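You operate a simulated robot arm through the tools that you are given. There is no shell and no other tool.

You run a simulated robot arm. Do the job below in one go: nothing can be reset, and whatever is moved stays where it is left.

## Task
Press the loose tyre home on the feed wheel marked 3.
Fine: one stroke, press slider in; then lever up, slider out, the wheel in its nest; other wheels stay. Where these are worked on the way, their far stop is far enough and under half their travel is too little: press slider.

It is judged by the outcome, as a careful person would: the job done as asked, and still so three seconds after it is handed in. It fails if anything else is knocked over, pushed out of place, dropped, spilled or broken.

## Robot
A 7-joint arm with a two-finger parallel gripper, fixed in place. Base frame: the origin is on the floor under the middle of its stand, x ahead of it, y to its left, z up; the work surface is at about z = 780. Lengths are in mm, angles in rad, forces in N, time in s.
With the tool pointing down near the work surface it reaches from about 220 to 680 mm from the base axis. Its first joint turns from -1.152 to 1.152 rad. Payload 2.4 kg.
The tool frame sits at the grasp point between the pads (the TCP): z along the fingers, y along the line on which they close. The tips reach 30 mm beyond it. Largest opening 94 mm; finger width 28, thickness 10; the body of the gripper, 50 by 96 mm, starts 55 mm behind the TCP.
Orientation is that of the tool frame in the base frame, as a unit quaternion [x, y, z, w]. With the fingers straight down and closing along the base's y, the tool's x points along the base's -x, its y along +y and its z along -z.

## Interface
- The arm moves only by the tool step_arm. Its argument "deltas" is a list of rows, each a list of 3 entries, a list of its own where there are three numbers: the shift along the tool's x, y, z in units of 25 mm (1.0 is 25 mm), then the turn, a rotation vector about the tool's x, y, z in units of 5 degrees (1.0 is 5 degrees), then the opening, from 0 (shut) to 1 (fully open). In form: [[[tx, ty, tz], [ax, ay, az], gripper], ...]. A call has 1 to 20 rows; each row shifts and turns the commanded pose from where the row before left it, along the tool's axes as they then stand. A call with a number of a shift or a turn outside -1 to 1 is refused whole. Rows are played at 5 a second. More than 50 mm and 0.15 rad between two rows, or a gripper value outside its range, and nothing of the call is played. Where a pose cannot be reached the arm comes as near as it can. A force on the tool above 40 N (or 10 N above the force at the start of the call, whichever is more), or a blocked arm, ends the call early, and 0.2 s more pass. The fingers move at their own pace (about 153 mm/s each) and stop on an object; they squeeze with about 27 N. The grip force told is the motor's: it shows also when the fingers shut on nothing. Time passes only in rows, and 0.2 s behind the last, so rows that do not move let the fingers close. It gives the time, the measured TCP pose, the force on the tool (base axes), the opening and the grip force at its end, in the units of the frame above (readings bear some noise), with the torque about the TCP (base axes, N m) and any sound that the robot's microphone picked up.
- Cameras (640 x 400 px; columns grow to the right, rows downward): "scene" is fixed at [52.1, 491, 1439.4]; the picture's right is [-0.55, -0.83, 0.00], its down [-0.52, 0.34, -0.78] and it looks along [0.65, -0.44, -0.62] (base axes); focal length 328 px, centre (320, 200). "wrist" rides on the gripper at [76, 14, -102] in the tool frame; the picture's right is [-0.18, 0.98, 0.00], its down [-0.75, -0.14, -0.64] and it looks along [-0.63, -0.12, 0.77] (tool axes); focal length 243 px, centre (320, 200). There is no depth. A picture from a camera that has moved, and an enlarged one, comes with that camera's place and axes in the base frame and with its lens.
- snapshot(camera): a new picture of that camera. It takes no simulated time.
- close_up(camera, box): a new picture of the part [left, top, right, bottom] of that camera's present view, enlarged. It takes no simulated time.
- finish_job(): hands the job in; it is judged then, once.

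Places have to be worked out from the pictures, the camera data and where the tool is seen. Open the gripper and draw the arm clear of the work before you hand the job in, unless the task says otherwise.

The tools are called after "Emit:" as name(argument=value, ...) on one line, values as JSON. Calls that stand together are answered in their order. step_arm: Moves the arm, as the interface text tells. Its arguments: {"type":"object","properties":{"deltas":{"type":"array"}},"required":["deltas"]} The other tools are called the same way: snapshot (camera) takes a picture; close_up (camera, box) takes an enlarged picture of a part of a camera's view; finish_job () hands the job in.

At the start:

```text
t: 0.0
tool_pos: [368.8, 59.5, 1112.4]
orientation: [0.0, 1.0, 0.0, 0.0]
wrist_force: [-0.3, 0.1, -0.1]
torque: [-0.01, 0.0, 0.0]
width: 93.9
grasp_force: 0.2
```

scene: 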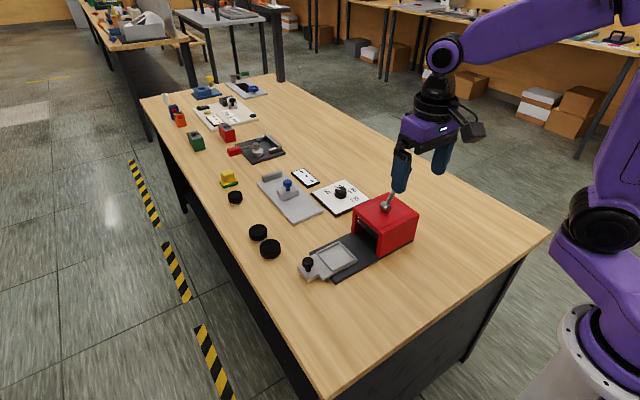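
wrist: 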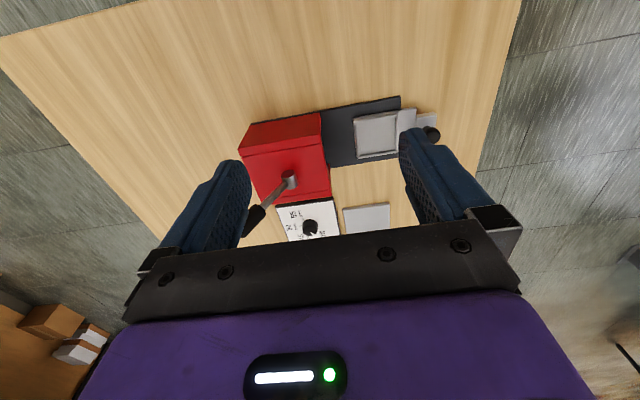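

I'll look closer at the scene before moving anything: the red press with slider, and the loose wheels on the table.

Emit:
close_up(camera="scene", box=[220, 160, 440, 297])

Emit:
close_up(camera="scene", box=[290, 180, 430, 290])

Emit:
close_up(camera="scene", box=[150, 70, 310, 170])

Emit:
close_up(camera="wrist", box=[220, 80, 460, 240])

```text
2.91 times, centred on (330, 228) of scene
camera zoom: at [52.1, 491.0, 1439.4], right [-0.55, -0.83, 0.0], down [-0.52, 0.34, -0.78], along [0.65, -0.44, -0.62], focal length 953 px, centre (291, 117)
```

zoom: 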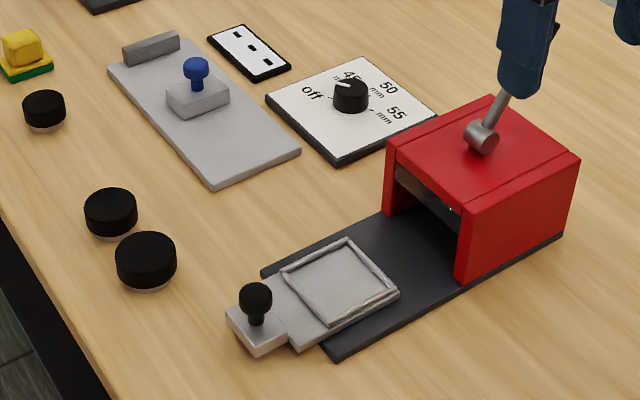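

```text
3.64 times, centred on (360, 235) of scene
camera zoom: at [52.1, 491.0, 1439.4], right [-0.55, -0.83, 0.0], down [-0.52, 0.34, -0.78], along [0.65, -0.44, -0.62], focal length 1191 px, centre (174, 73)
```

zoom: 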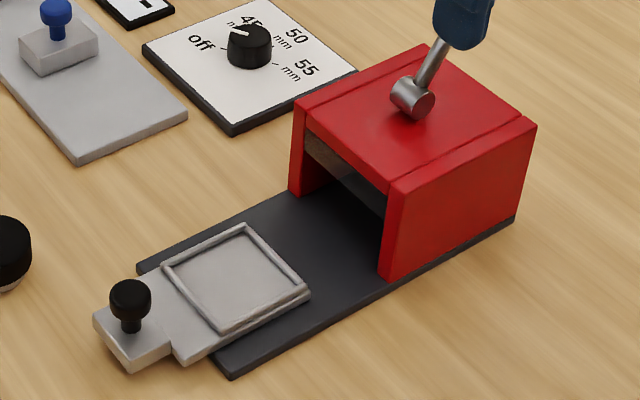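

```text
4.00 times, centred on (230, 120) of scene
camera zoom: at [52.1, 491.0, 1439.4], right [-0.55, -0.83, 0.0], down [-0.52, 0.34, -0.78], along [0.65, -0.44, -0.62], focal length 1310 px, centre (680, 520)
```

zoom: 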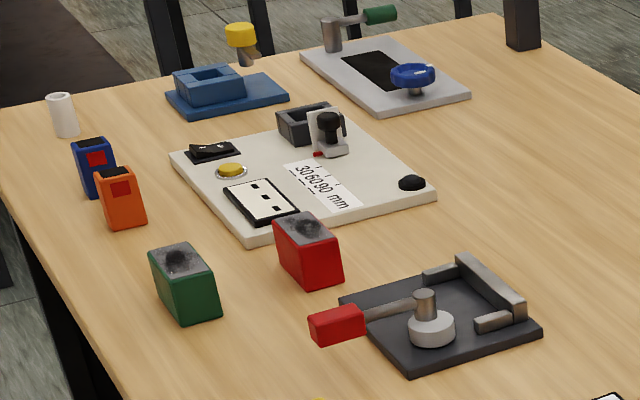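

```text
2.50 times, centred on (340, 160) of wrist
camera zoom: at [292.5, 74.1, 1215.9], right [0.18, 0.98, 0.0], down [0.75, -0.14, 0.64], along [0.63, -0.12, -0.77], focal length 606 px, centre (270, 300)
```

zoom: 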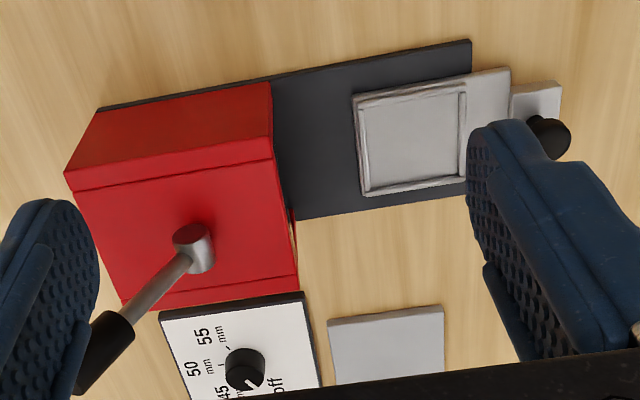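

The press slider (tray, black ball knob) runs roughly along base y, and the three black-tyred wheels sit at about x 630–890, y 255. I'll raise no risk: move the arm over the free area left of the press so the wrist camera can look at the wheels' marks.

Emit:
step_arm(deltas=[[[-0.2, 1, 0], [0, 0, 0], 1], [[-0.2, 1, 0], [0, 0, 0], 1], [[-0.2, 1, 0.2], [0, 0, 0], 1], [[-0.2, 1, 0.4], [0, 0, 0], 1], [[-0.2, 1, 0.5], [0, 0, 0], 1], [[-0.2, 1, 0.5], [0, 0, 0], 1], [[-0.2, 1, 0.5], [0, 0, 0], 1], [[0, 0, 0.5], [0, 0, 0], 1]])

Emit:
snapshot(camera="wrist")

Emit:
snapshot(camera="scene")

```text
t: 1.8
tool_pos: [403.9, 235.3, 1049.6]
orientation: [0.0, 1.0, 0.0, 0.0]
wrist_force: [0.0, 0.5, 0.1]
torque: [0.01, -0.02, 0.01]
width: 94.2
grasp_force: 0.0
```

```text
taken
camera wrist: at [327.4, 249.6, 1152.8], right [0.18, 0.98, 0.0], down [0.75, -0.14, 0.64], along [0.63, -0.12, -0.77], focal length 243 px, centre (320, 200)
```

wrist: 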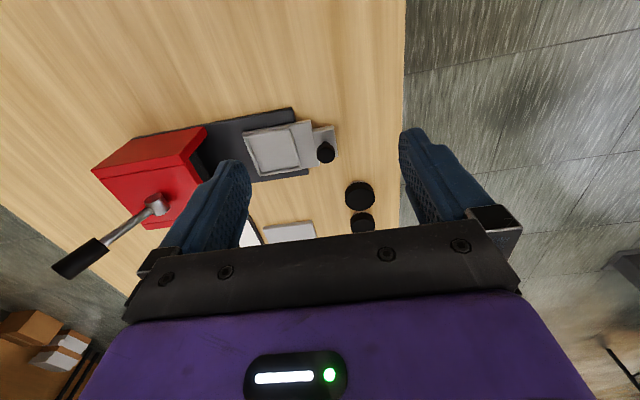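

```text
taken
```

scene: 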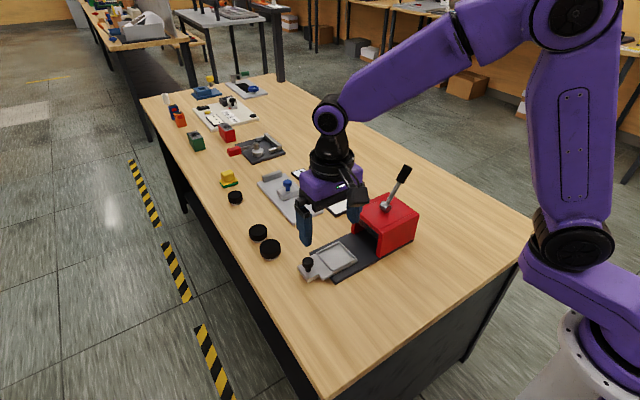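

The wrist image's down is forward, so the gripper body hides far things. I'll zoom on the wheels from both cameras to read any marks.

Emit:
close_up(camera="wrist", box=[320, 160, 400, 240])

Emit:
close_up(camera="scene", box=[220, 180, 300, 265])

Emit:
close_up(camera="scene", box=[350, 160, 430, 260])

```text
5.00 times, centred on (360, 200) of wrist
camera zoom: at [327.4, 249.6, 1152.8], right [0.18, 0.98, 0.0], down [0.75, -0.14, 0.64], along [0.63, -0.12, -0.77], focal length 1213 px, centre (120, 200)
```

zoom: 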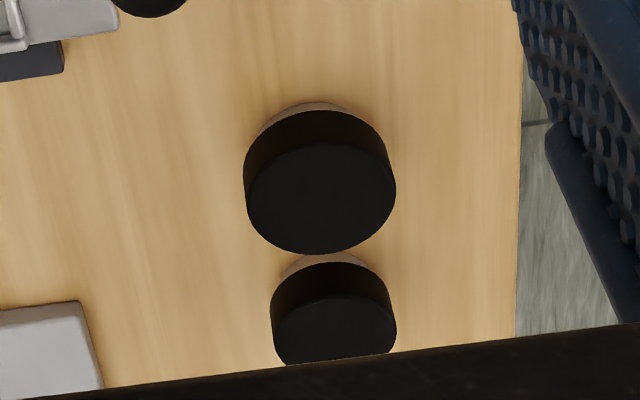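

```text
4.71 times, centred on (260, 222) of scene
camera zoom: at [52.0, 491.0, 1439.4], right [-0.55, -0.83, 0.0], down [-0.52, 0.34, -0.78], along [0.65, -0.44, -0.62], focal length 1542 px, centre (602, 94)
```

zoom: 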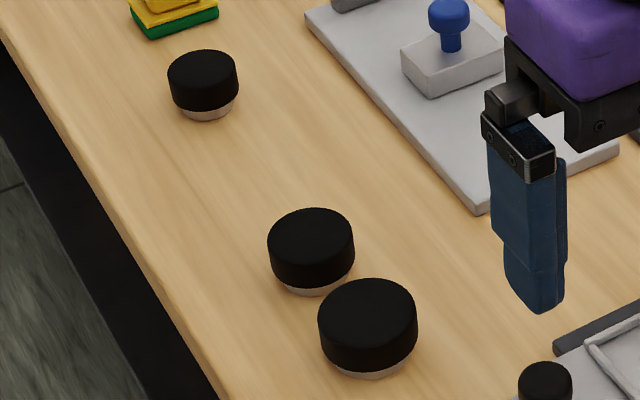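

```text
4.00 times, centred on (390, 210) of scene
camera zoom: at [52.0, 491.0, 1439.4], right [-0.55, -0.83, 0.0], down [-0.52, 0.34, -0.78], along [0.65, -0.44, -0.62], focal length 1310 px, centre (40, 160)
```

zoom: 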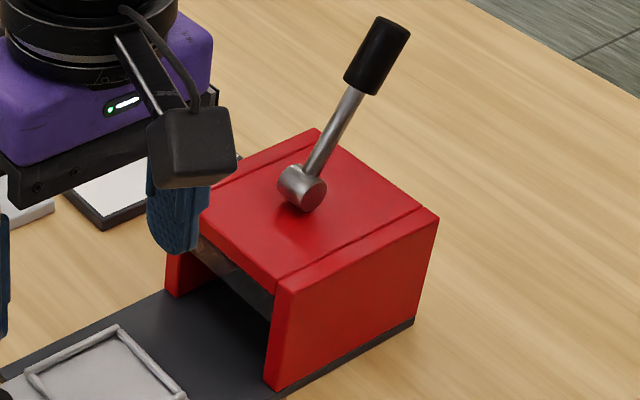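

The tyres sit high on light hubs; three sizes, no mark seen from these angles. I'll zoom in on the plate with black marks and the dial, and take a tighter view of each wheel.

Emit:
close_up(camera="scene", box=[290, 165, 325, 190])

Emit:
close_up(camera="scene", box=[225, 185, 250, 210])

Emit:
close_up(camera="scene", box=[245, 220, 285, 262])

Emit:
close_up(camera="wrist", box=[230, 90, 350, 190])

```text
16.00 times, centred on (308, 178) of scene
camera zoom: at [52.0, 491.0, 1439.4], right [-0.55, -0.83, 0.0], down [-0.52, 0.34, -0.78], along [0.65, -0.44, -0.62], focal length 5242 px, centre (520, 560)
```

zoom: 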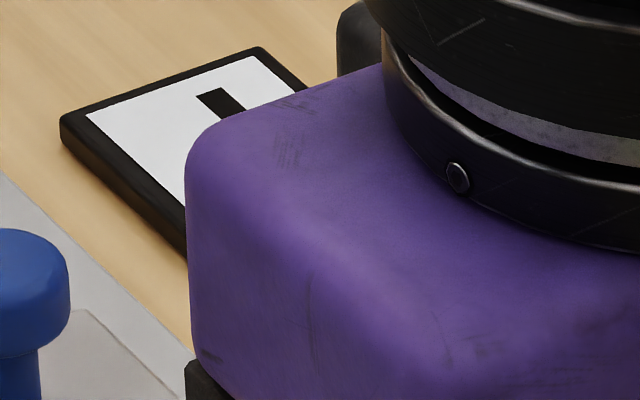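

```text
16.00 times, centred on (238, 198) of scene
camera zoom: at [52.0, 491.0, 1439.4], right [-0.55, -0.83, 0.0], down [-0.52, 0.34, -0.78], along [0.65, -0.44, -0.62], focal length 5242 px, centre (1640, 240)
```

zoom: 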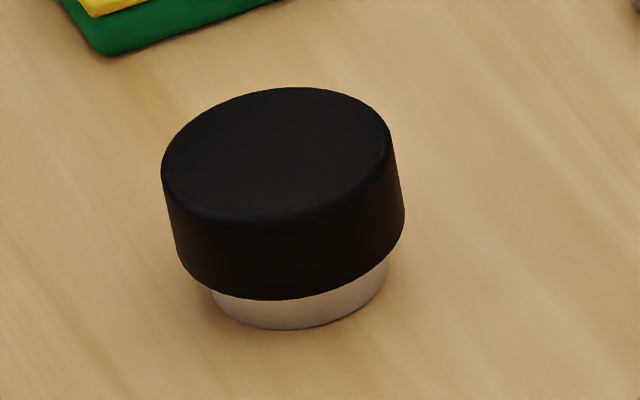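

```text
9.52 times, centred on (265, 241) of scene
camera zoom: at [52.0, 491.0, 1439.4], right [-0.55, -0.83, 0.0], down [-0.52, 0.34, -0.78], along [0.65, -0.44, -0.62], focal length 3120 px, centre (844, -190)
```

zoom: 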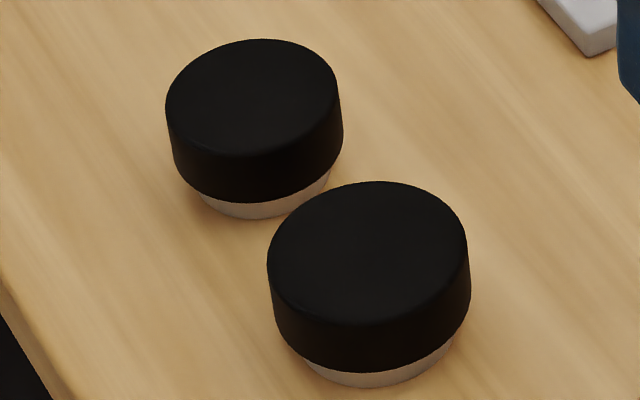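

```text
4.00 times, centred on (290, 140) of wrist
camera zoom: at [327.4, 249.6, 1152.8], right [0.18, 0.98, 0.0], down [0.75, -0.14, 0.64], along [0.63, -0.12, -0.77], focal length 970 px, centre (440, 440)
```

zoom: 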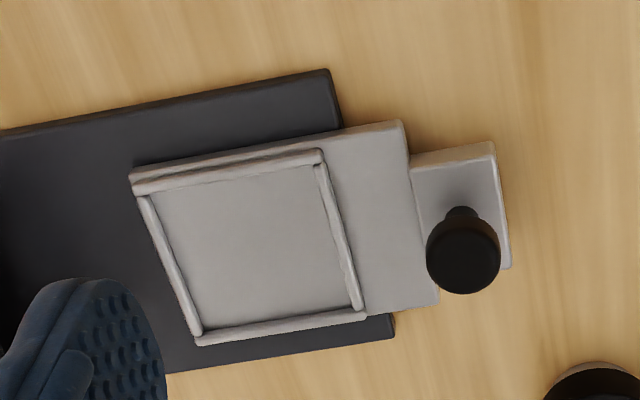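

The tyre diameters look like about 45 (far), 50 and 55 mm (near), matching the dial's 45/50/55, but the number marks must be on the wheel sides I can't see. I'll move over x≈600 and turn the wrist 90° so its camera looks toward +y at the wheels' hidden sides.

Emit:
step_arm(deltas=[[[-0.98, -0.68, 0.1], [0, 0, 0], 1], [[-0.98, -0.68, 0.1], [0, 0, 0], 1], [[-0.98, -0.68, 0.1], [0, 0, 0], 1], [[-0.98, -0.68, 0.1], [0, 0, 0], 1], [[-0.98, -0.68, 0.1], [0, 0, 0], 1], [[-0.98, -0.68, 0.1], [0, 0, 0], 1], [[-0.98, -0.68, 0.1], [0, 0, 0], 1], [[-0.98, -0.68, 0.1], [0, 0, 0], 1]])

Emit:
step_arm(deltas=[[[0, 0, 0], [0, 0, -1], 1], [[0, 0, 0], [0, 0, -1], 1], [[0, 0, 0], [0, 0, -1], 1], [[0, 0, 0], [0, 0, -1], 1], [[0, 0, 0], [0, 0, -1], 1], [[0, 0, 0], [0, 0, -1], 1], [[0, 0, 0], [0, 0, -1], 1], [[0, 0, 0], [0, 0, -1], 1], [[0, 0, 0], [0, 0, -1], 1], [[0, 0, 0], [0, 0, -1], 1], [[0, 0, 0], [0, 0, -1], 1], [[0, 0, 0], [0, 0, -1], 1], [[0, 0, 0], [0, 0, -1], 1], [[0, 0, 0], [0, 0, -1], 1], [[0, 0, 0], [0, 0, -1], 1], [[0, 0, 0], [0, 0, -1], 1]])

Emit:
snapshot(camera="wrist")

```text
t: 3.6
tool_pos: [598.9, 100.0, 1028.5]
orientation: [0.0, 1.0, 0.0, -0.001]
wrist_force: [0.3, 0.1, -0.2]
torque: [-0.01, 0.02, 0.03]
width: 93.5
grasp_force: 0.1
```

```text
t: 7.0
tool_pos: [599.3, 97.5, 1027.9]
orientation: [-0.644, 0.765, 0.0, 0.0]
wrist_force: [-0.2, 0.0, -0.7]
torque: [0.0, -0.01, -0.02]
width: 93.9
grasp_force: 0.0
```

```text
taken
camera wrist: at [572.2, 26.5, 1131.1], right [-0.94, 0.35, 0.0], down [0.27, 0.72, 0.64], along [0.23, 0.6, -0.77], focal length 243 px, centre (320, 200)
```

wrist: 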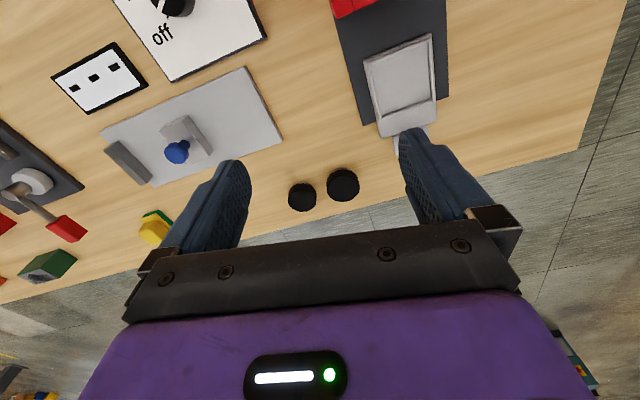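

Good view from the -y side. I'll zoom on the two near wheels, the plate with black marks, and the grey plate with the blue knob.

Emit:
close_up(camera="wrist", box=[275, 155, 375, 220])

Emit:
close_up(camera="wrist", box=[40, 30, 160, 120])

Emit:
close_up(camera="wrist", box=[90, 60, 290, 200])

Emit:
close_up(camera="wrist", box=[100, 0, 270, 90])

```text
6.15 times, centred on (325, 188) of wrist
camera zoom: at [572.2, 26.5, 1131.1], right [-0.94, 0.35, 0.0], down [0.27, 0.72, 0.64], along [0.23, 0.6, -0.77], focal length 1493 px, centre (289, 277)
```

zoom: 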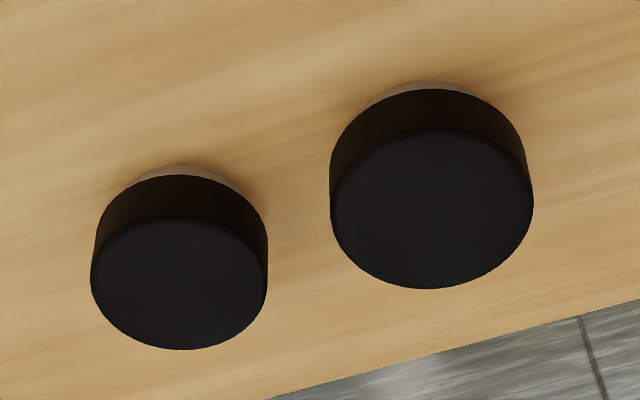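

```text
4.44 times, centred on (100, 75) of wrist
camera zoom: at [572.2, 26.5, 1131.1], right [-0.94, 0.35, 0.0], down [0.27, 0.72, 0.64], along [0.23, 0.6, -0.77], focal length 1078 px, centre (1298, 756)
```

zoom: 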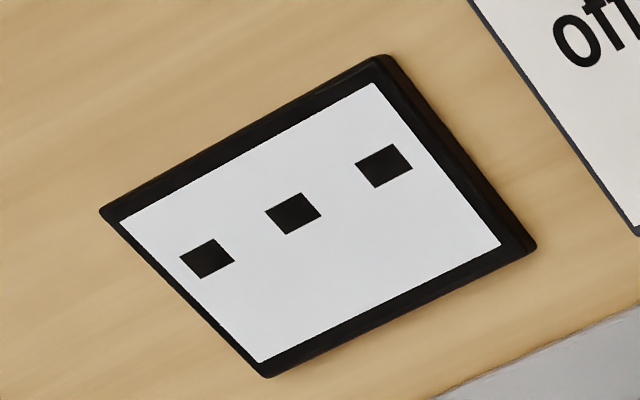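

```text
2.86 times, centred on (190, 130) of wrist
camera zoom: at [572.2, 26.5, 1131.1], right [-0.94, 0.35, 0.0], down [0.27, 0.72, 0.64], along [0.23, 0.6, -0.77], focal length 693 px, centre (691, 400)
```

zoom: 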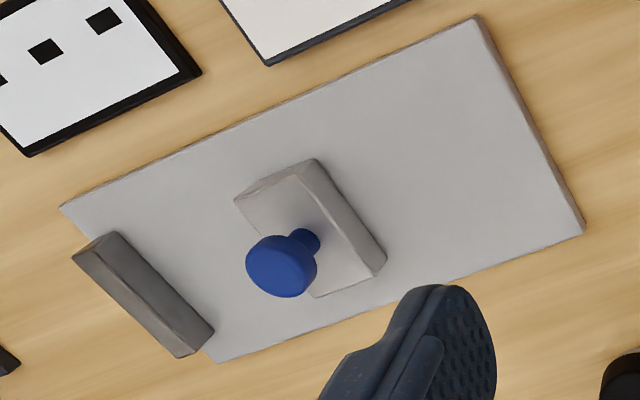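

```text
3.76 times, centred on (185, 45) of wrist
camera zoom: at [572.2, 26.5, 1131.1], right [-0.94, 0.35, 0.0], down [0.27, 0.72, 0.64], along [0.23, 0.6, -0.77], focal length 913 px, centre (828, 784)
```

zoom: 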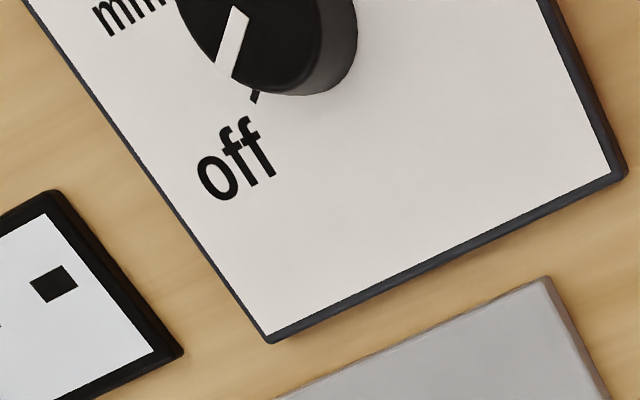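

No marks on the -x or -y sides of the two near wheels (diameters measure about 55.5 and 50 mm). I'll move outward and keep turning the wrist to see their +x sides.

Emit:
step_arm(deltas=[[[-0.4, -0.65, 0.6], [0, 0, -1], 1], [[-0.4, -0.65, 0.6], [0, 0, -1], 1], [[-0.4, -0.65, 0.6], [0, 0, -1], 1], [[-0.4, -0.65, 0.6], [0, 0, -1], 1], [[0, 0, 0], [0, 0, -1], 1], [[0, 0, 0], [0, 0, -1], 1], [[0, 0, 0], [0, 0, -1], 1], [[0, 0, 0], [0, 0, -1], 1], [[0, 0, 0], [0, 0, -1], 1], [[0, 0, 0], [0, 0, -1], 1], [[0, 0, 0], [0, 0, -1], 1], [[0, 0, 0], [0, 0, -1], 1], [[0, 0, 0], [0, 0, -1], 1]])

Emit:
snapshot(camera="wrist")

Emit:
snapshot(camera="scene")

```text
t: 9.8
tool_pos: [664.6, 137.4, 968.0]
orientation: [0.954, -0.299, 0.0, 0.0]
wrist_force: [-0.8, 0.3, 0.9]
torque: [-0.03, 0.01, 0.0]
width: 93.9
grasp_force: 0.1
```

```text
taken
camera wrist: at [719.5, 80.4, 1071.5], right [-0.71, -0.7, 0.0], down [-0.54, 0.55, 0.64], along [-0.45, 0.46, -0.77], focal length 243 px, centre (320, 200)
```

wrist: 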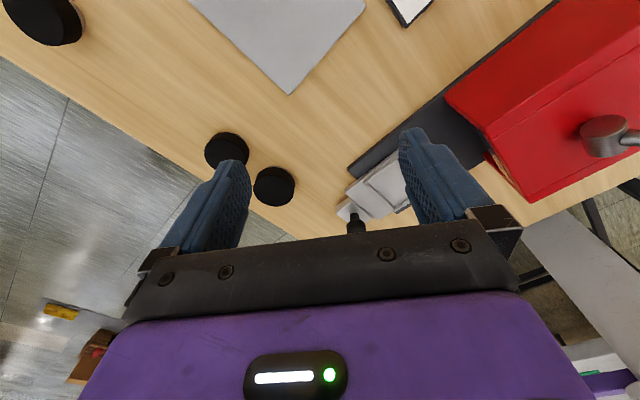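

```text
taken
```

scene: 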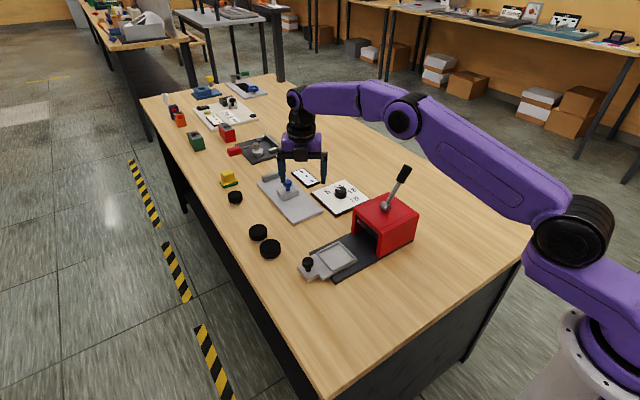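

From here I can see all three wheels, including their +x/-y sides. Zooming on each.

Emit:
close_up(camera="wrist", box=[0, 0, 90, 56])

Emit:
close_up(camera="wrist", box=[195, 120, 305, 215])

Emit:
close_up(camera="wrist", box=[330, 140, 420, 240])

Emit:
close_up(camera="wrist", box=[440, 60, 640, 200])

```text
7.11 times, centred on (45, 28) of wrist
camera zoom: at [719.5, 80.4, 1071.5], right [-0.71, -0.7, 0.0], down [-0.54, 0.55, 0.64], along [-0.45, 0.46, -0.77], focal length 1725 px, centre (2276, 1423)
```

zoom: 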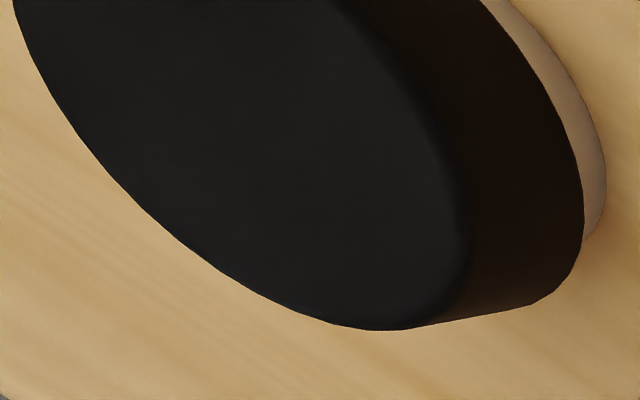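

```text
4.21 times, centred on (250, 168) of wrist
camera zoom: at [719.5, 80.4, 1071.5], right [-0.71, -0.7, 0.0], down [-0.54, 0.55, 0.64], along [-0.45, 0.46, -0.77], focal length 1022 px, centre (615, 337)
```

zoom: 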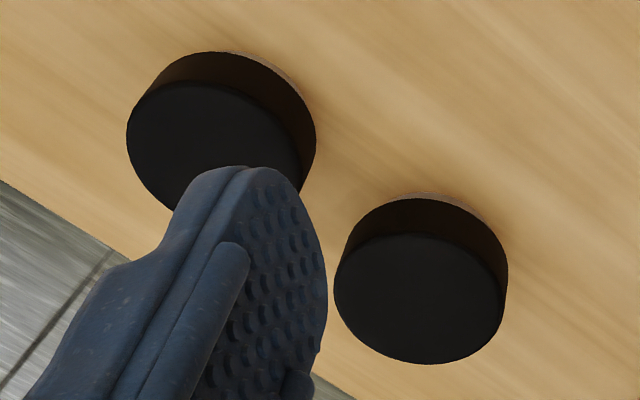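

```text
4.00 times, centred on (375, 190) of wrist
camera zoom: at [719.5, 80.4, 1071.5], right [-0.71, -0.7, 0.0], down [-0.54, 0.55, 0.64], along [-0.45, 0.46, -0.77], focal length 970 px, centre (100, 240)
```

zoom: 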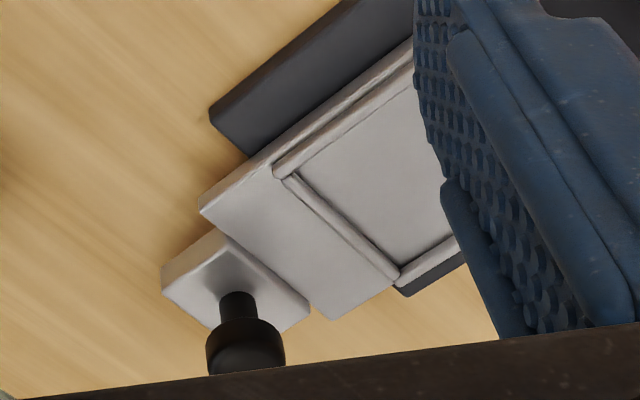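

```text
2.86 times, centred on (540, 130) of wrist
camera zoom: at [719.5, 80.4, 1071.5], right [-0.71, -0.7, 0.0], down [-0.54, 0.55, 0.64], along [-0.45, 0.46, -0.77], focal length 693 px, centre (-309, 400)
```

zoom: 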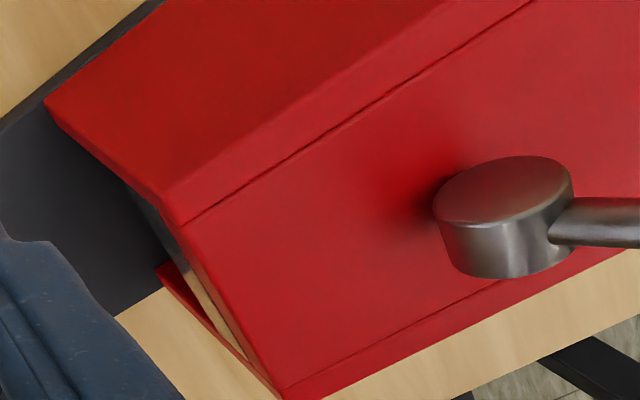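

No number on any side seen so far. Before moving on I'll scan the rest of the table at high zoom for labels or marks (wheels' faces toward the scene camera, the blocks, the press).

Emit:
close_up(camera="scene", box=[210, 165, 260, 215])

Emit:
close_up(camera="scene", box=[255, 165, 325, 225])

Emit:
close_up(camera="scene", box=[305, 170, 375, 220])

Emit:
close_up(camera="scene", box=[340, 155, 430, 260])

Emit:
close_up(camera="scene", box=[185, 75, 265, 130])

```text
8.00 times, centred on (235, 190) of scene
camera zoom: at [52.1, 491.0, 1439.4], right [-0.55, -0.83, 0.0], down [-0.52, 0.34, -0.78], along [0.65, -0.44, -0.62], focal length 2621 px, centre (1000, 280)
```

zoom: 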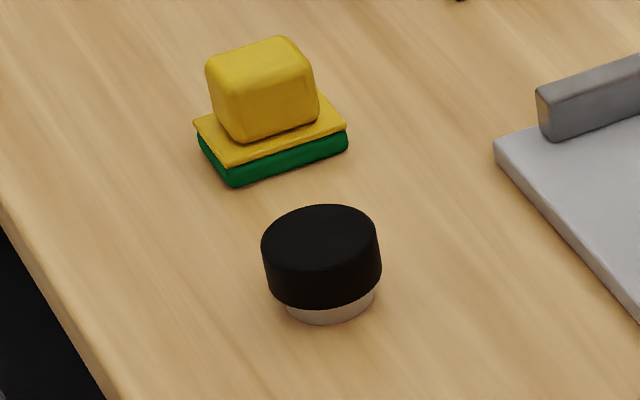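

```text
6.67 times, centred on (290, 195) of scene
camera zoom: at [52.1, 491.0, 1439.4], right [-0.55, -0.83, 0.0], down [-0.52, 0.34, -0.78], along [0.65, -0.44, -0.62], focal length 2184 px, centre (520, 233)
```

zoom: 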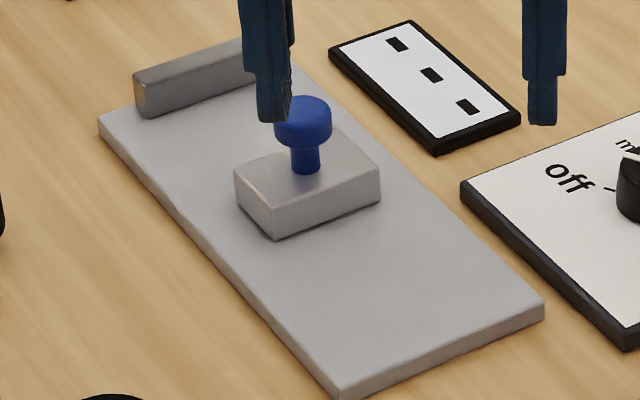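

```text
8.00 times, centred on (340, 195) of scene
camera zoom: at [52.1, 491.0, 1439.4], right [-0.55, -0.83, 0.0], down [-0.52, 0.34, -0.78], along [0.65, -0.44, -0.62], focal length 2621 px, centre (160, 240)
```

zoom: 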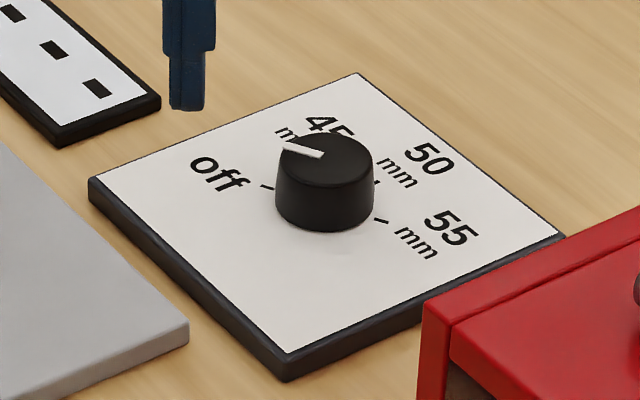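

```text
3.81 times, centred on (385, 208) of scene
camera zoom: at [52.1, 491.0, 1439.4], right [-0.55, -0.83, 0.0], down [-0.52, 0.34, -0.78], along [0.65, -0.44, -0.62], focal length 1248 px, centre (72, 171)
```

zoom: 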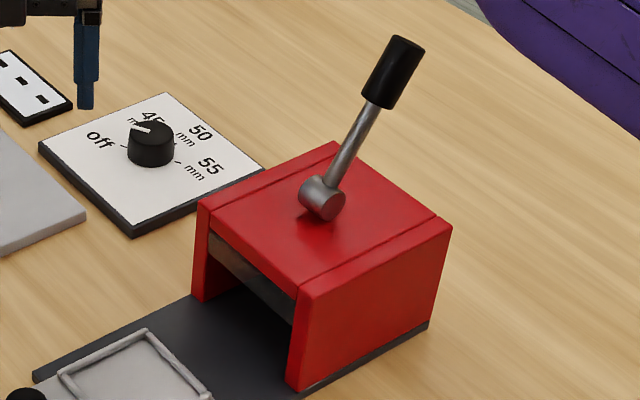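

```text
7.27 times, centred on (225, 102) of scene
camera zoom: at [52.1, 491.0, 1439.4], right [-0.55, -0.83, 0.0], down [-0.52, 0.34, -0.78], along [0.65, -0.44, -0.62], focal length 2383 px, centre (1011, 909)
```

zoom: 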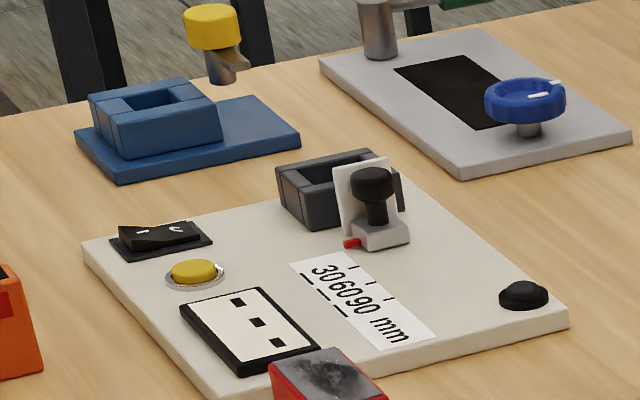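

Dial stands at "off"; the readout shows only dashes. The remaining unseen sides of wheels are toward +x/+y, so I'll shift toward them and turn the wrist to look back toward the base.

Emit:
step_arm(deltas=[[[-0.46, -0.9, 0], [0, 0, 0], 1], [[-0.46, -0.9, 0], [0, 0, 0], 1], [[-0.46, -0.9, 0], [0, 0, 0], 1], [[-0.46, -0.9, 0], [0, 0, 0], 1], [[-0.46, -0.9, 0], [0, 0, 0], 1], [[-0.46, -0.9, 0], [0, 0, 0], 1], [[0, 0, 0], [0, 0, -1], 1], [[0, 0, 0], [0, 0, -1], 1], [[0, 0, 0], [0, 0, -1], 1], [[0, 0, 0], [0, 0, -1], 1], [[0, 0, 0], [0, 0, -1], 1], [[0, 0, 0], [0, 0, -1], 1], [[0, 0, 0], [0, 0, -1], 1]])

Emit:
snapshot(camera="wrist")

Emit:
snapshot(camera="scene")

```text
t: 12.6
tool_pos: [642.2, 262.4, 966.9]
orientation: [1.0, 0.0, 0.0, 0.0]
wrist_force: [-0.2, -0.1, -0.7]
torque: [0.0, 0.01, 0.01]
width: 94.0
grasp_force: 0.0
out of reach, approached as far as the arm can: row 2, 3, 4, 5, 6
```

```text
taken
camera wrist: at [717.9, 249.8, 1070.1], right [-0.18, -0.98, 0.0], down [-0.75, 0.14, 0.64], along [-0.63, 0.12, -0.77], focal length 243 px, centre (320, 200)
```

wrist: 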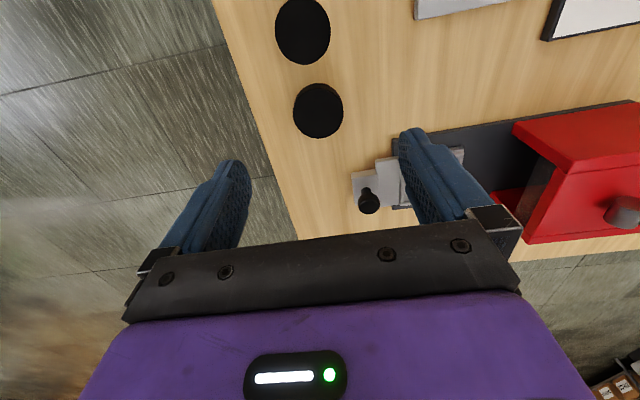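

```text
taken
```

scene: 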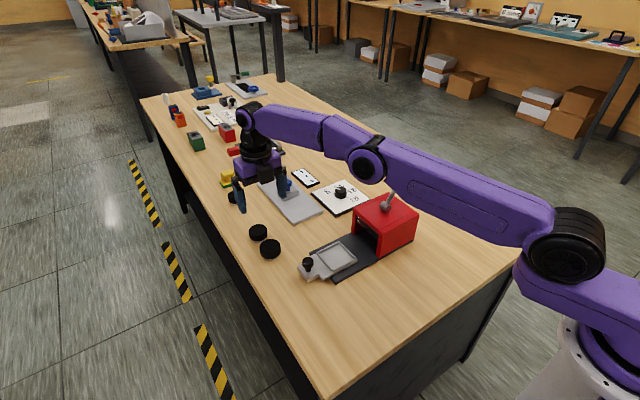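

Reach tops out near r≈694 mm here, so only the nearest wheel (x≈622, y≈262) is within a straight-down grasp. Zooming on the wheels' +x sides.

Emit:
close_up(camera="wrist", box=[265, 0, 365, 145])

Emit:
close_up(camera="wrist", box=[285, 75, 355, 145])

Emit:
close_up(camera="wrist", box=[340, 130, 480, 230])

```text
2.76 times, centred on (315, 72) of wrist
camera zoom: at [717.9, 249.8, 1070.1], right [-0.18, -0.98, 0.0], down [-0.75, 0.14, 0.64], along [-0.63, 0.12, -0.77], focal length 669 px, centre (334, 552)
```

zoom: 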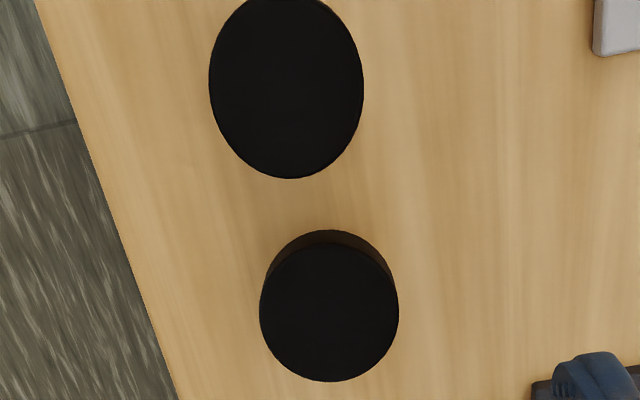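

```text
5.71 times, centred on (320, 110) of wrist
camera zoom: at [717.9, 249.8, 1070.1], right [-0.18, -0.98, 0.0], down [-0.75, 0.14, 0.64], along [-0.63, 0.12, -0.77], focal length 1386 px, centre (320, 714)
```

zoom: 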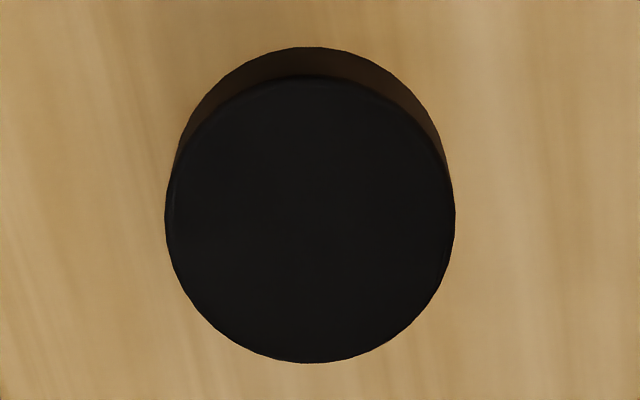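

```text
4.00 times, centred on (410, 180) of wrist
camera zoom: at [717.9, 249.8, 1070.1], right [-0.18, -0.98, 0.0], down [-0.75, 0.14, 0.64], along [-0.63, 0.12, -0.77], focal length 970 px, centre (-40, 280)
```

zoom: 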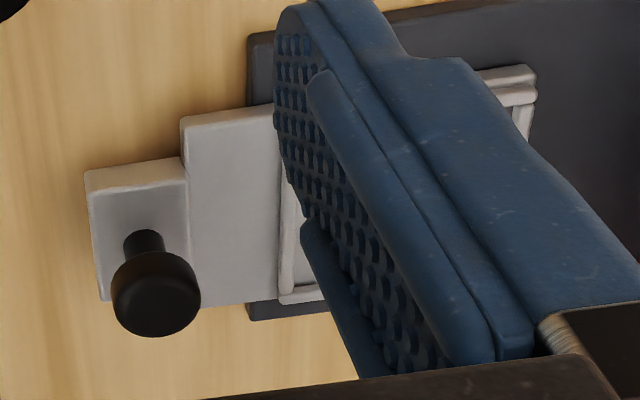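

No mark anywhere around the near wheel's rim, so the number must be on the underside (hub). I measure that wheel at about (625, 269). I'll zoom to get heights of hub and tyre for the grasp.

Emit:
close_up(camera="scene", box=[255, 234, 285, 262])

Emit:
close_up(camera="scene", box=[244, 220, 274, 248])

Emit:
close_up(camera="scene", box=[295, 235, 375, 285])

```text
14.29 times, centred on (270, 248) of scene
camera zoom: at [52.1, 491.0, 1439.4], right [-0.55, -0.83, 0.0], down [-0.52, 0.34, -0.78], along [0.65, -0.44, -0.62], focal length 4680 px, centre (1034, -486)
```

zoom: 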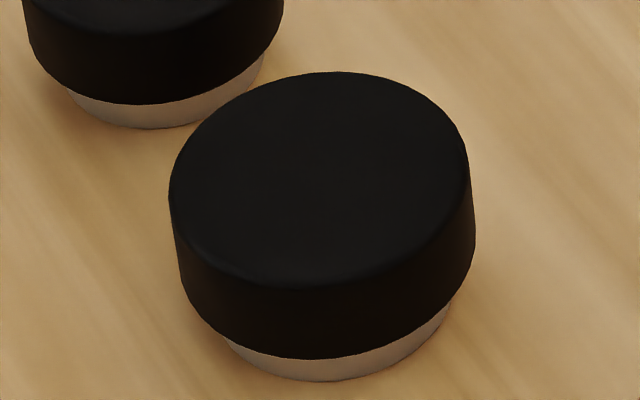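

```text
14.29 times, centred on (259, 234) of scene
camera zoom: at [52.1, 491.0, 1439.4], right [-0.55, -0.83, 0.0], down [-0.52, 0.34, -0.78], along [0.65, -0.44, -0.62], focal length 4680 px, centre (1191, -286)
```

zoom: 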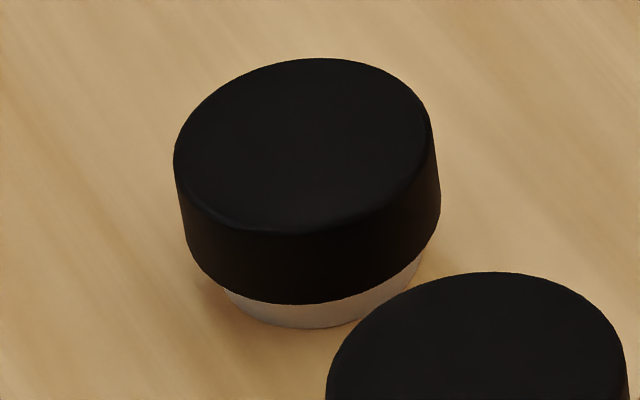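

```text
8.00 times, centred on (335, 260) of scene
camera zoom: at [52.1, 491.0, 1439.4], right [-0.55, -0.83, 0.0], down [-0.52, 0.34, -0.78], along [0.65, -0.44, -0.62], focal length 2621 px, centre (200, -280)
```

zoom: 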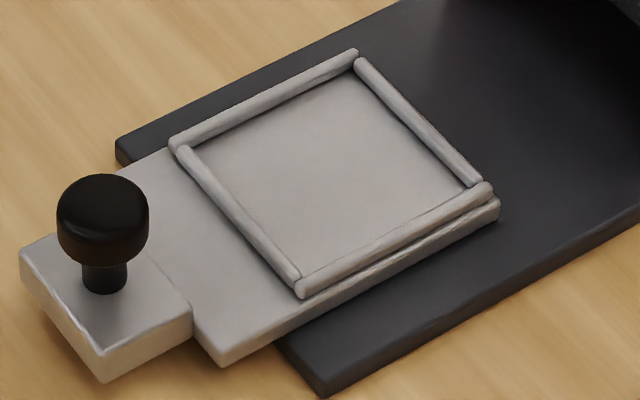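

Tyre spans about z 792–812 over a hub bottom of ~12 mm; grasp at TCP z≈821 keeps tips clear. First I make a small step back inward to learn where the commanded pose stands after the out-of-reach rows.

Emit:
step_arm(deltas=[[[-0.8, 0, 0], [0, 0, 0], 1], [[0, 0, 0], [0, 0, 0], 1]])

```text
t: 13.2
tool_pos: [620.0, 263.2, 965.1]
orientation: [1.0, 0.001, 0.0, 0.0]
wrist_force: [0.6, 0.7, -0.1]
torque: [0.02, 0.03, -0.03]
width: 93.6
grasp_force: 0.1
```

The command now continues from the reached pose. I centre over the wheel and descend to z≈870, then check with a wrist picture.

Emit:
step_arm(deltas=[[[0.2, -0.22, 0.5], [0, 0, 0], 1], [[0, 0, 0.9], [0, 0, 0], 1], [[0, 0, 0.9], [0, 0, 0], 1], [[0, 0, 0.8], [0, 0, 0], 1], [[0, 0, 0.5], [0, 0, 0], 1], [[0, 0, 0], [0, 0, 0], 1]])

Emit:
snapshot(camera="wrist")

Emit:
close_up(camera="scene", box=[200, 160, 320, 270])

```text
t: 14.6
tool_pos: [626.1, 270.5, 875.4]
orientation: [1.0, 0.0, 0.0, 0.0]
wrist_force: [0.5, 0.4, -0.3]
torque: [0.01, -0.01, -0.04]
width: 93.9
grasp_force: 0.0
```

```text
taken
camera wrist: at [702.5, 256.3, 978.3], right [-0.18, -0.98, 0.0], down [-0.75, 0.14, 0.64], along [-0.63, 0.12, -0.77], focal length 243 px, centre (320, 200)
```

wrist: 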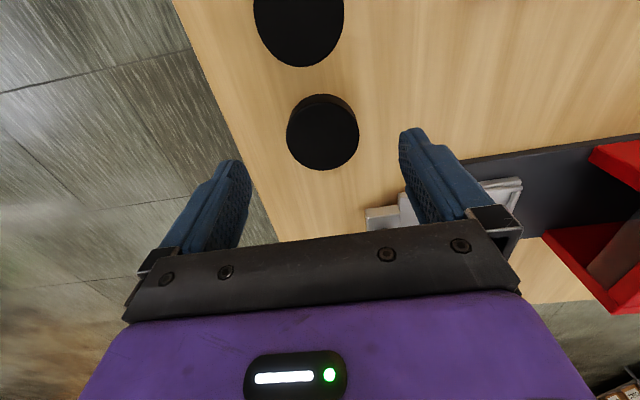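

```text
3.64 times, centred on (260, 215) of scene
camera zoom: at [52.1, 491.0, 1439.4], right [-0.55, -0.83, 0.0], down [-0.52, 0.34, -0.78], along [0.65, -0.44, -0.62], focal length 1191 px, centre (538, 146)
```

zoom: 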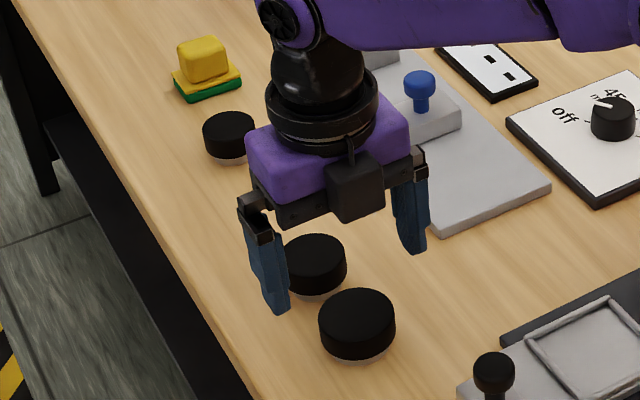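

Wheel computed at (624.2, 269.2), TCP within 2 mm of it. Descending to z≈821 with open fingers.

Emit:
step_arm(deltas=[[[-0.07, 0.05, 0.7], [0, 0, 0], 1], [[0, 0, 0.7], [0, 0, 0], 1], [[0, 0, 0.5], [0, 0, 0], 1], [[0, 0, 0.26], [0, 0, 0], 1], [[0, 0, 0], [0, 0, 0], 1]])

Emit:
close_up(camera="scene", box=[230, 200, 310, 270])

Emit:
snapshot(camera="wrist")

```text
t: 15.8
tool_pos: [624.8, 267.2, 823.1]
orientation: [1.0, 0.0, 0.0, 0.0]
wrist_force: [0.9, 0.2, -0.3]
torque: [-0.03, 0.02, 0.0]
width: 94.0
grasp_force: 0.1
```

```text
5.71 times, centred on (270, 235) of scene
camera zoom: at [52.1, 491.0, 1439.4], right [-0.55, -0.83, 0.0], down [-0.52, 0.34, -0.78], along [0.65, -0.44, -0.62], focal length 1872 px, centre (606, 0)
```

zoom: 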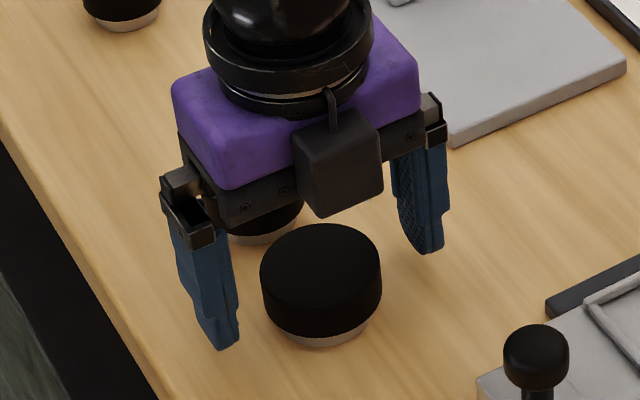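

```text
taken
camera wrist: at [701.0, 253.6, 924.8], right [-0.18, -0.98, 0.0], down [-0.75, 0.14, 0.64], along [-0.63, 0.12, -0.77], focal length 243 px, centre (320, 200)
```

wrist: 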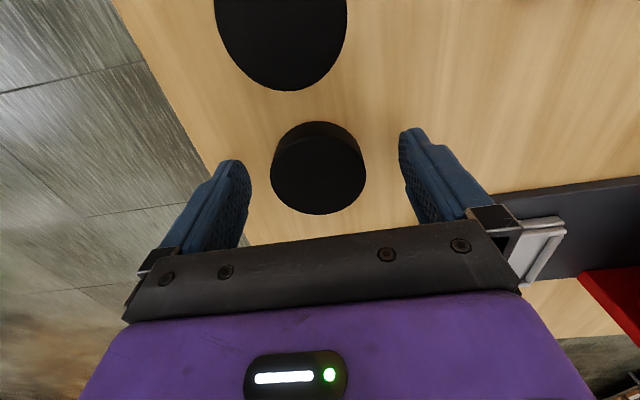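

Nearly aligned; I'll zoom the wrist view to refine the wheel centre relative to the pads before closing.

Emit:
close_up(camera="wrist", box=[230, 100, 430, 225])

Emit:
close_up(camera="scene", box=[250, 225, 300, 265])

```text
3.20 times, centred on (330, 162) of wrist
camera zoom: at [701.0, 253.6, 924.8], right [-0.18, -0.98, 0.0], down [-0.75, 0.14, 0.64], along [-0.63, 0.12, -0.77], focal length 776 px, centre (288, 320)
```

zoom: 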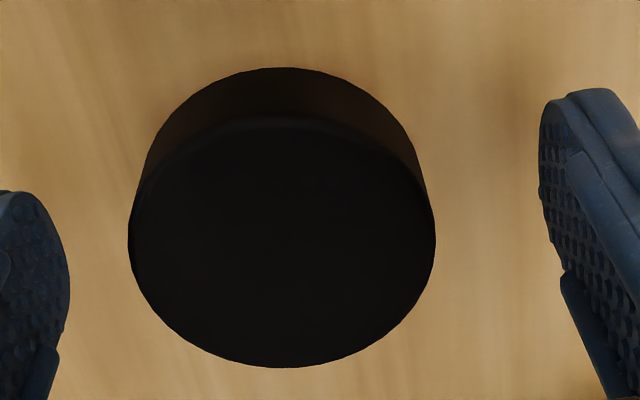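

```text
10.00 times, centred on (275, 245) of scene
camera zoom: at [52.1, 491.0, 1439.4], right [-0.55, -0.83, 0.0], down [-0.52, 0.34, -0.78], along [0.65, -0.44, -0.62], focal length 3276 px, centre (770, -250)
```

zoom: 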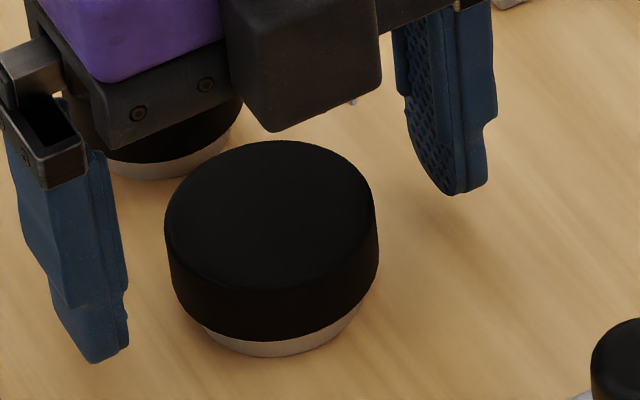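

Wheel centre refined to about (623, 269). I nudge the TCP by −1.5/+2 mm and then close the fingers on the tyre.

Emit:
step_arm(deltas=[[[-0.06, -0.08, 0.08], [0, 0, 0], 1], [[0, 0, 0], [0, 0, 0], 0.7], [[0, 0, 0], [0, 0, 0], 0.5], [[0, 0, 0], [0, 0, 0], 0.4], [[0, 0, 0], [0, 0, 0], 0.4]])

Emit:
close_up(camera="scene", box=[240, 215, 310, 270])

```text
t: 17.0
tool_pos: [623.8, 269.1, 820.2]
orientation: [1.0, 0.0, 0.0, 0.0]
wrist_force: [0.4, 0.4, -1.1]
torque: [0.01, 0.01, 0.03]
width: 53.8
grasp_force: 26.7
```

```text
7.27 times, centred on (275, 242) of scene
camera zoom: at [52.1, 491.0, 1439.4], right [-0.55, -0.83, 0.0], down [-0.52, 0.34, -0.78], along [0.65, -0.44, -0.62], focal length 2383 px, centre (647, -109)
```

zoom: 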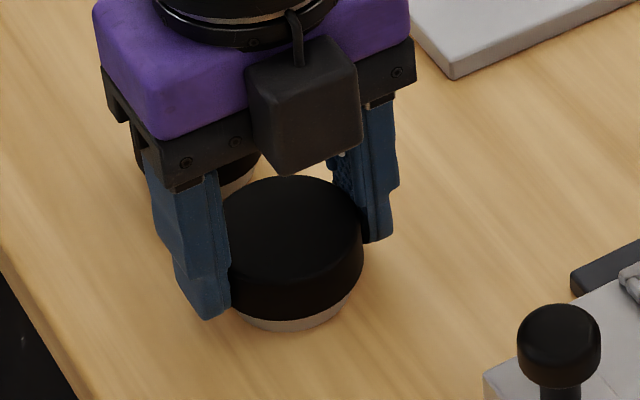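

Gripped at 53.8 mm with 27 N. I lift slowly a little and check that the hub comes along.

Emit:
step_arm(deltas=[[[0, 0, -0.2], [0, 0, 0], 0.4], [[0, 0, -0.4], [0, 0, 0], 0.4], [[0, 0, -0.6], [0, 0, 0], 0.4], [[0, 0, 0], [0, 0, 0], 0.4]])

Emit:
close_up(camera="scene", box=[240, 205, 310, 265])

```text
t: 18.0
tool_pos: [623.5, 270.3, 850.2]
orientation: [1.0, 0.0, 0.0, 0.0]
wrist_force: [0.1, -0.5, -0.1]
torque: [0.0, -0.01, 0.01]
width: 37.6
grasp_force: 0.1
```

```text
6.67 times, centred on (275, 235) of scene
camera zoom: at [52.1, 491.0, 1439.4], right [-0.55, -0.83, 0.0], down [-0.52, 0.34, -0.78], along [0.65, -0.44, -0.62], focal length 2184 px, centre (620, -33)
```

zoom: 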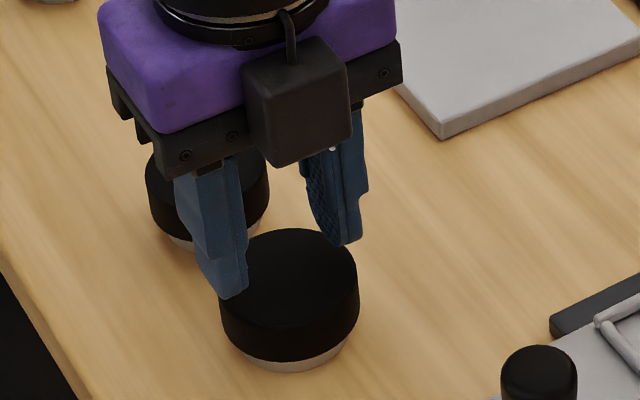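

The fingers slipped up off the tyre (tips only on its upper part); the wheel stayed on the table. I reopen and re-measure the wheel before gripping lower.

Emit:
step_arm(deltas=[[[0, 0, -0.2], [0, 0, 0], 1], [[0, 0, 0], [0, 0, 0], 1], [[0, 0, 0], [0, 0, 0], 1]])

Emit:
close_up(camera="wrist", box=[230, 80, 430, 205])

Emit:
close_up(camera="scene", box=[240, 210, 300, 265])

```text
t: 18.8
tool_pos: [622.8, 270.1, 855.8]
orientation: [1.0, 0.0, 0.0, 0.0]
wrist_force: [0.1, -0.3, 0.1]
torque: [0.01, 0.0, -0.01]
width: 94.2
grasp_force: 0.0
```

```text
3.20 times, centred on (330, 142) of wrist
camera zoom: at [699.4, 255.7, 958.4], right [-0.18, -0.98, 0.0], down [-0.75, 0.14, 0.64], along [-0.63, 0.12, -0.77], focal length 776 px, centre (288, 384)
```

zoom: 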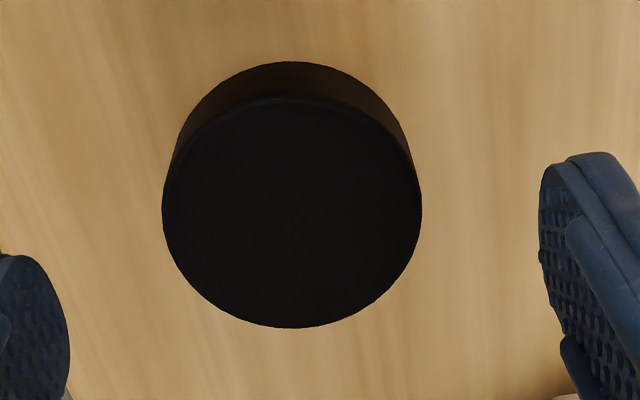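

```text
7.27 times, centred on (270, 238) of scene
camera zoom: at [52.1, 491.0, 1439.4], right [-0.55, -0.83, 0.0], down [-0.52, 0.34, -0.78], along [0.65, -0.44, -0.62], focal length 2383 px, centre (684, -73)
```

zoom: 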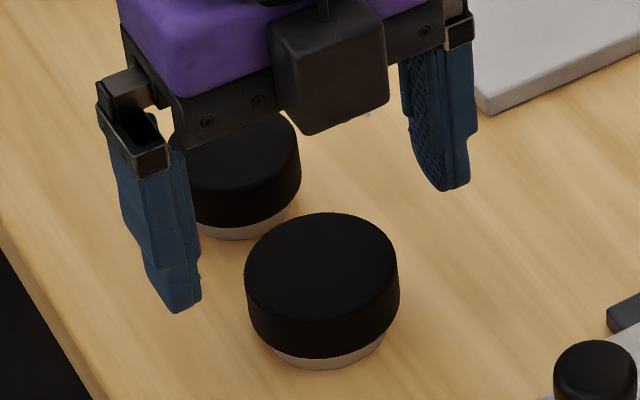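

Wheel unmoved at about (622.5, 269). I'll descend lower (TCP z≈813, tips ~3 mm above the table) so more pad covers the tyre, then close fully.

Emit:
step_arm(deltas=[[[0, 0.03, 0.6], [0, 0, 0], 1], [[0, 0, 0.6], [0, 0, 0], 1], [[0, 0, 0.35], [0, 0, 0], 1], [[0, 0, 0.15], [0, 0, 0], 1], [[0, 0, 0], [0, 0, 0], 1]])

```text
t: 20.0
tool_pos: [622.7, 269.4, 813.2]
orientation: [1.0, 0.0, 0.0, 0.0]
wrist_force: [-0.1, -0.7, -0.3]
torque: [0.01, 0.0, 0.04]
width: 94.0
grasp_force: 0.0
```

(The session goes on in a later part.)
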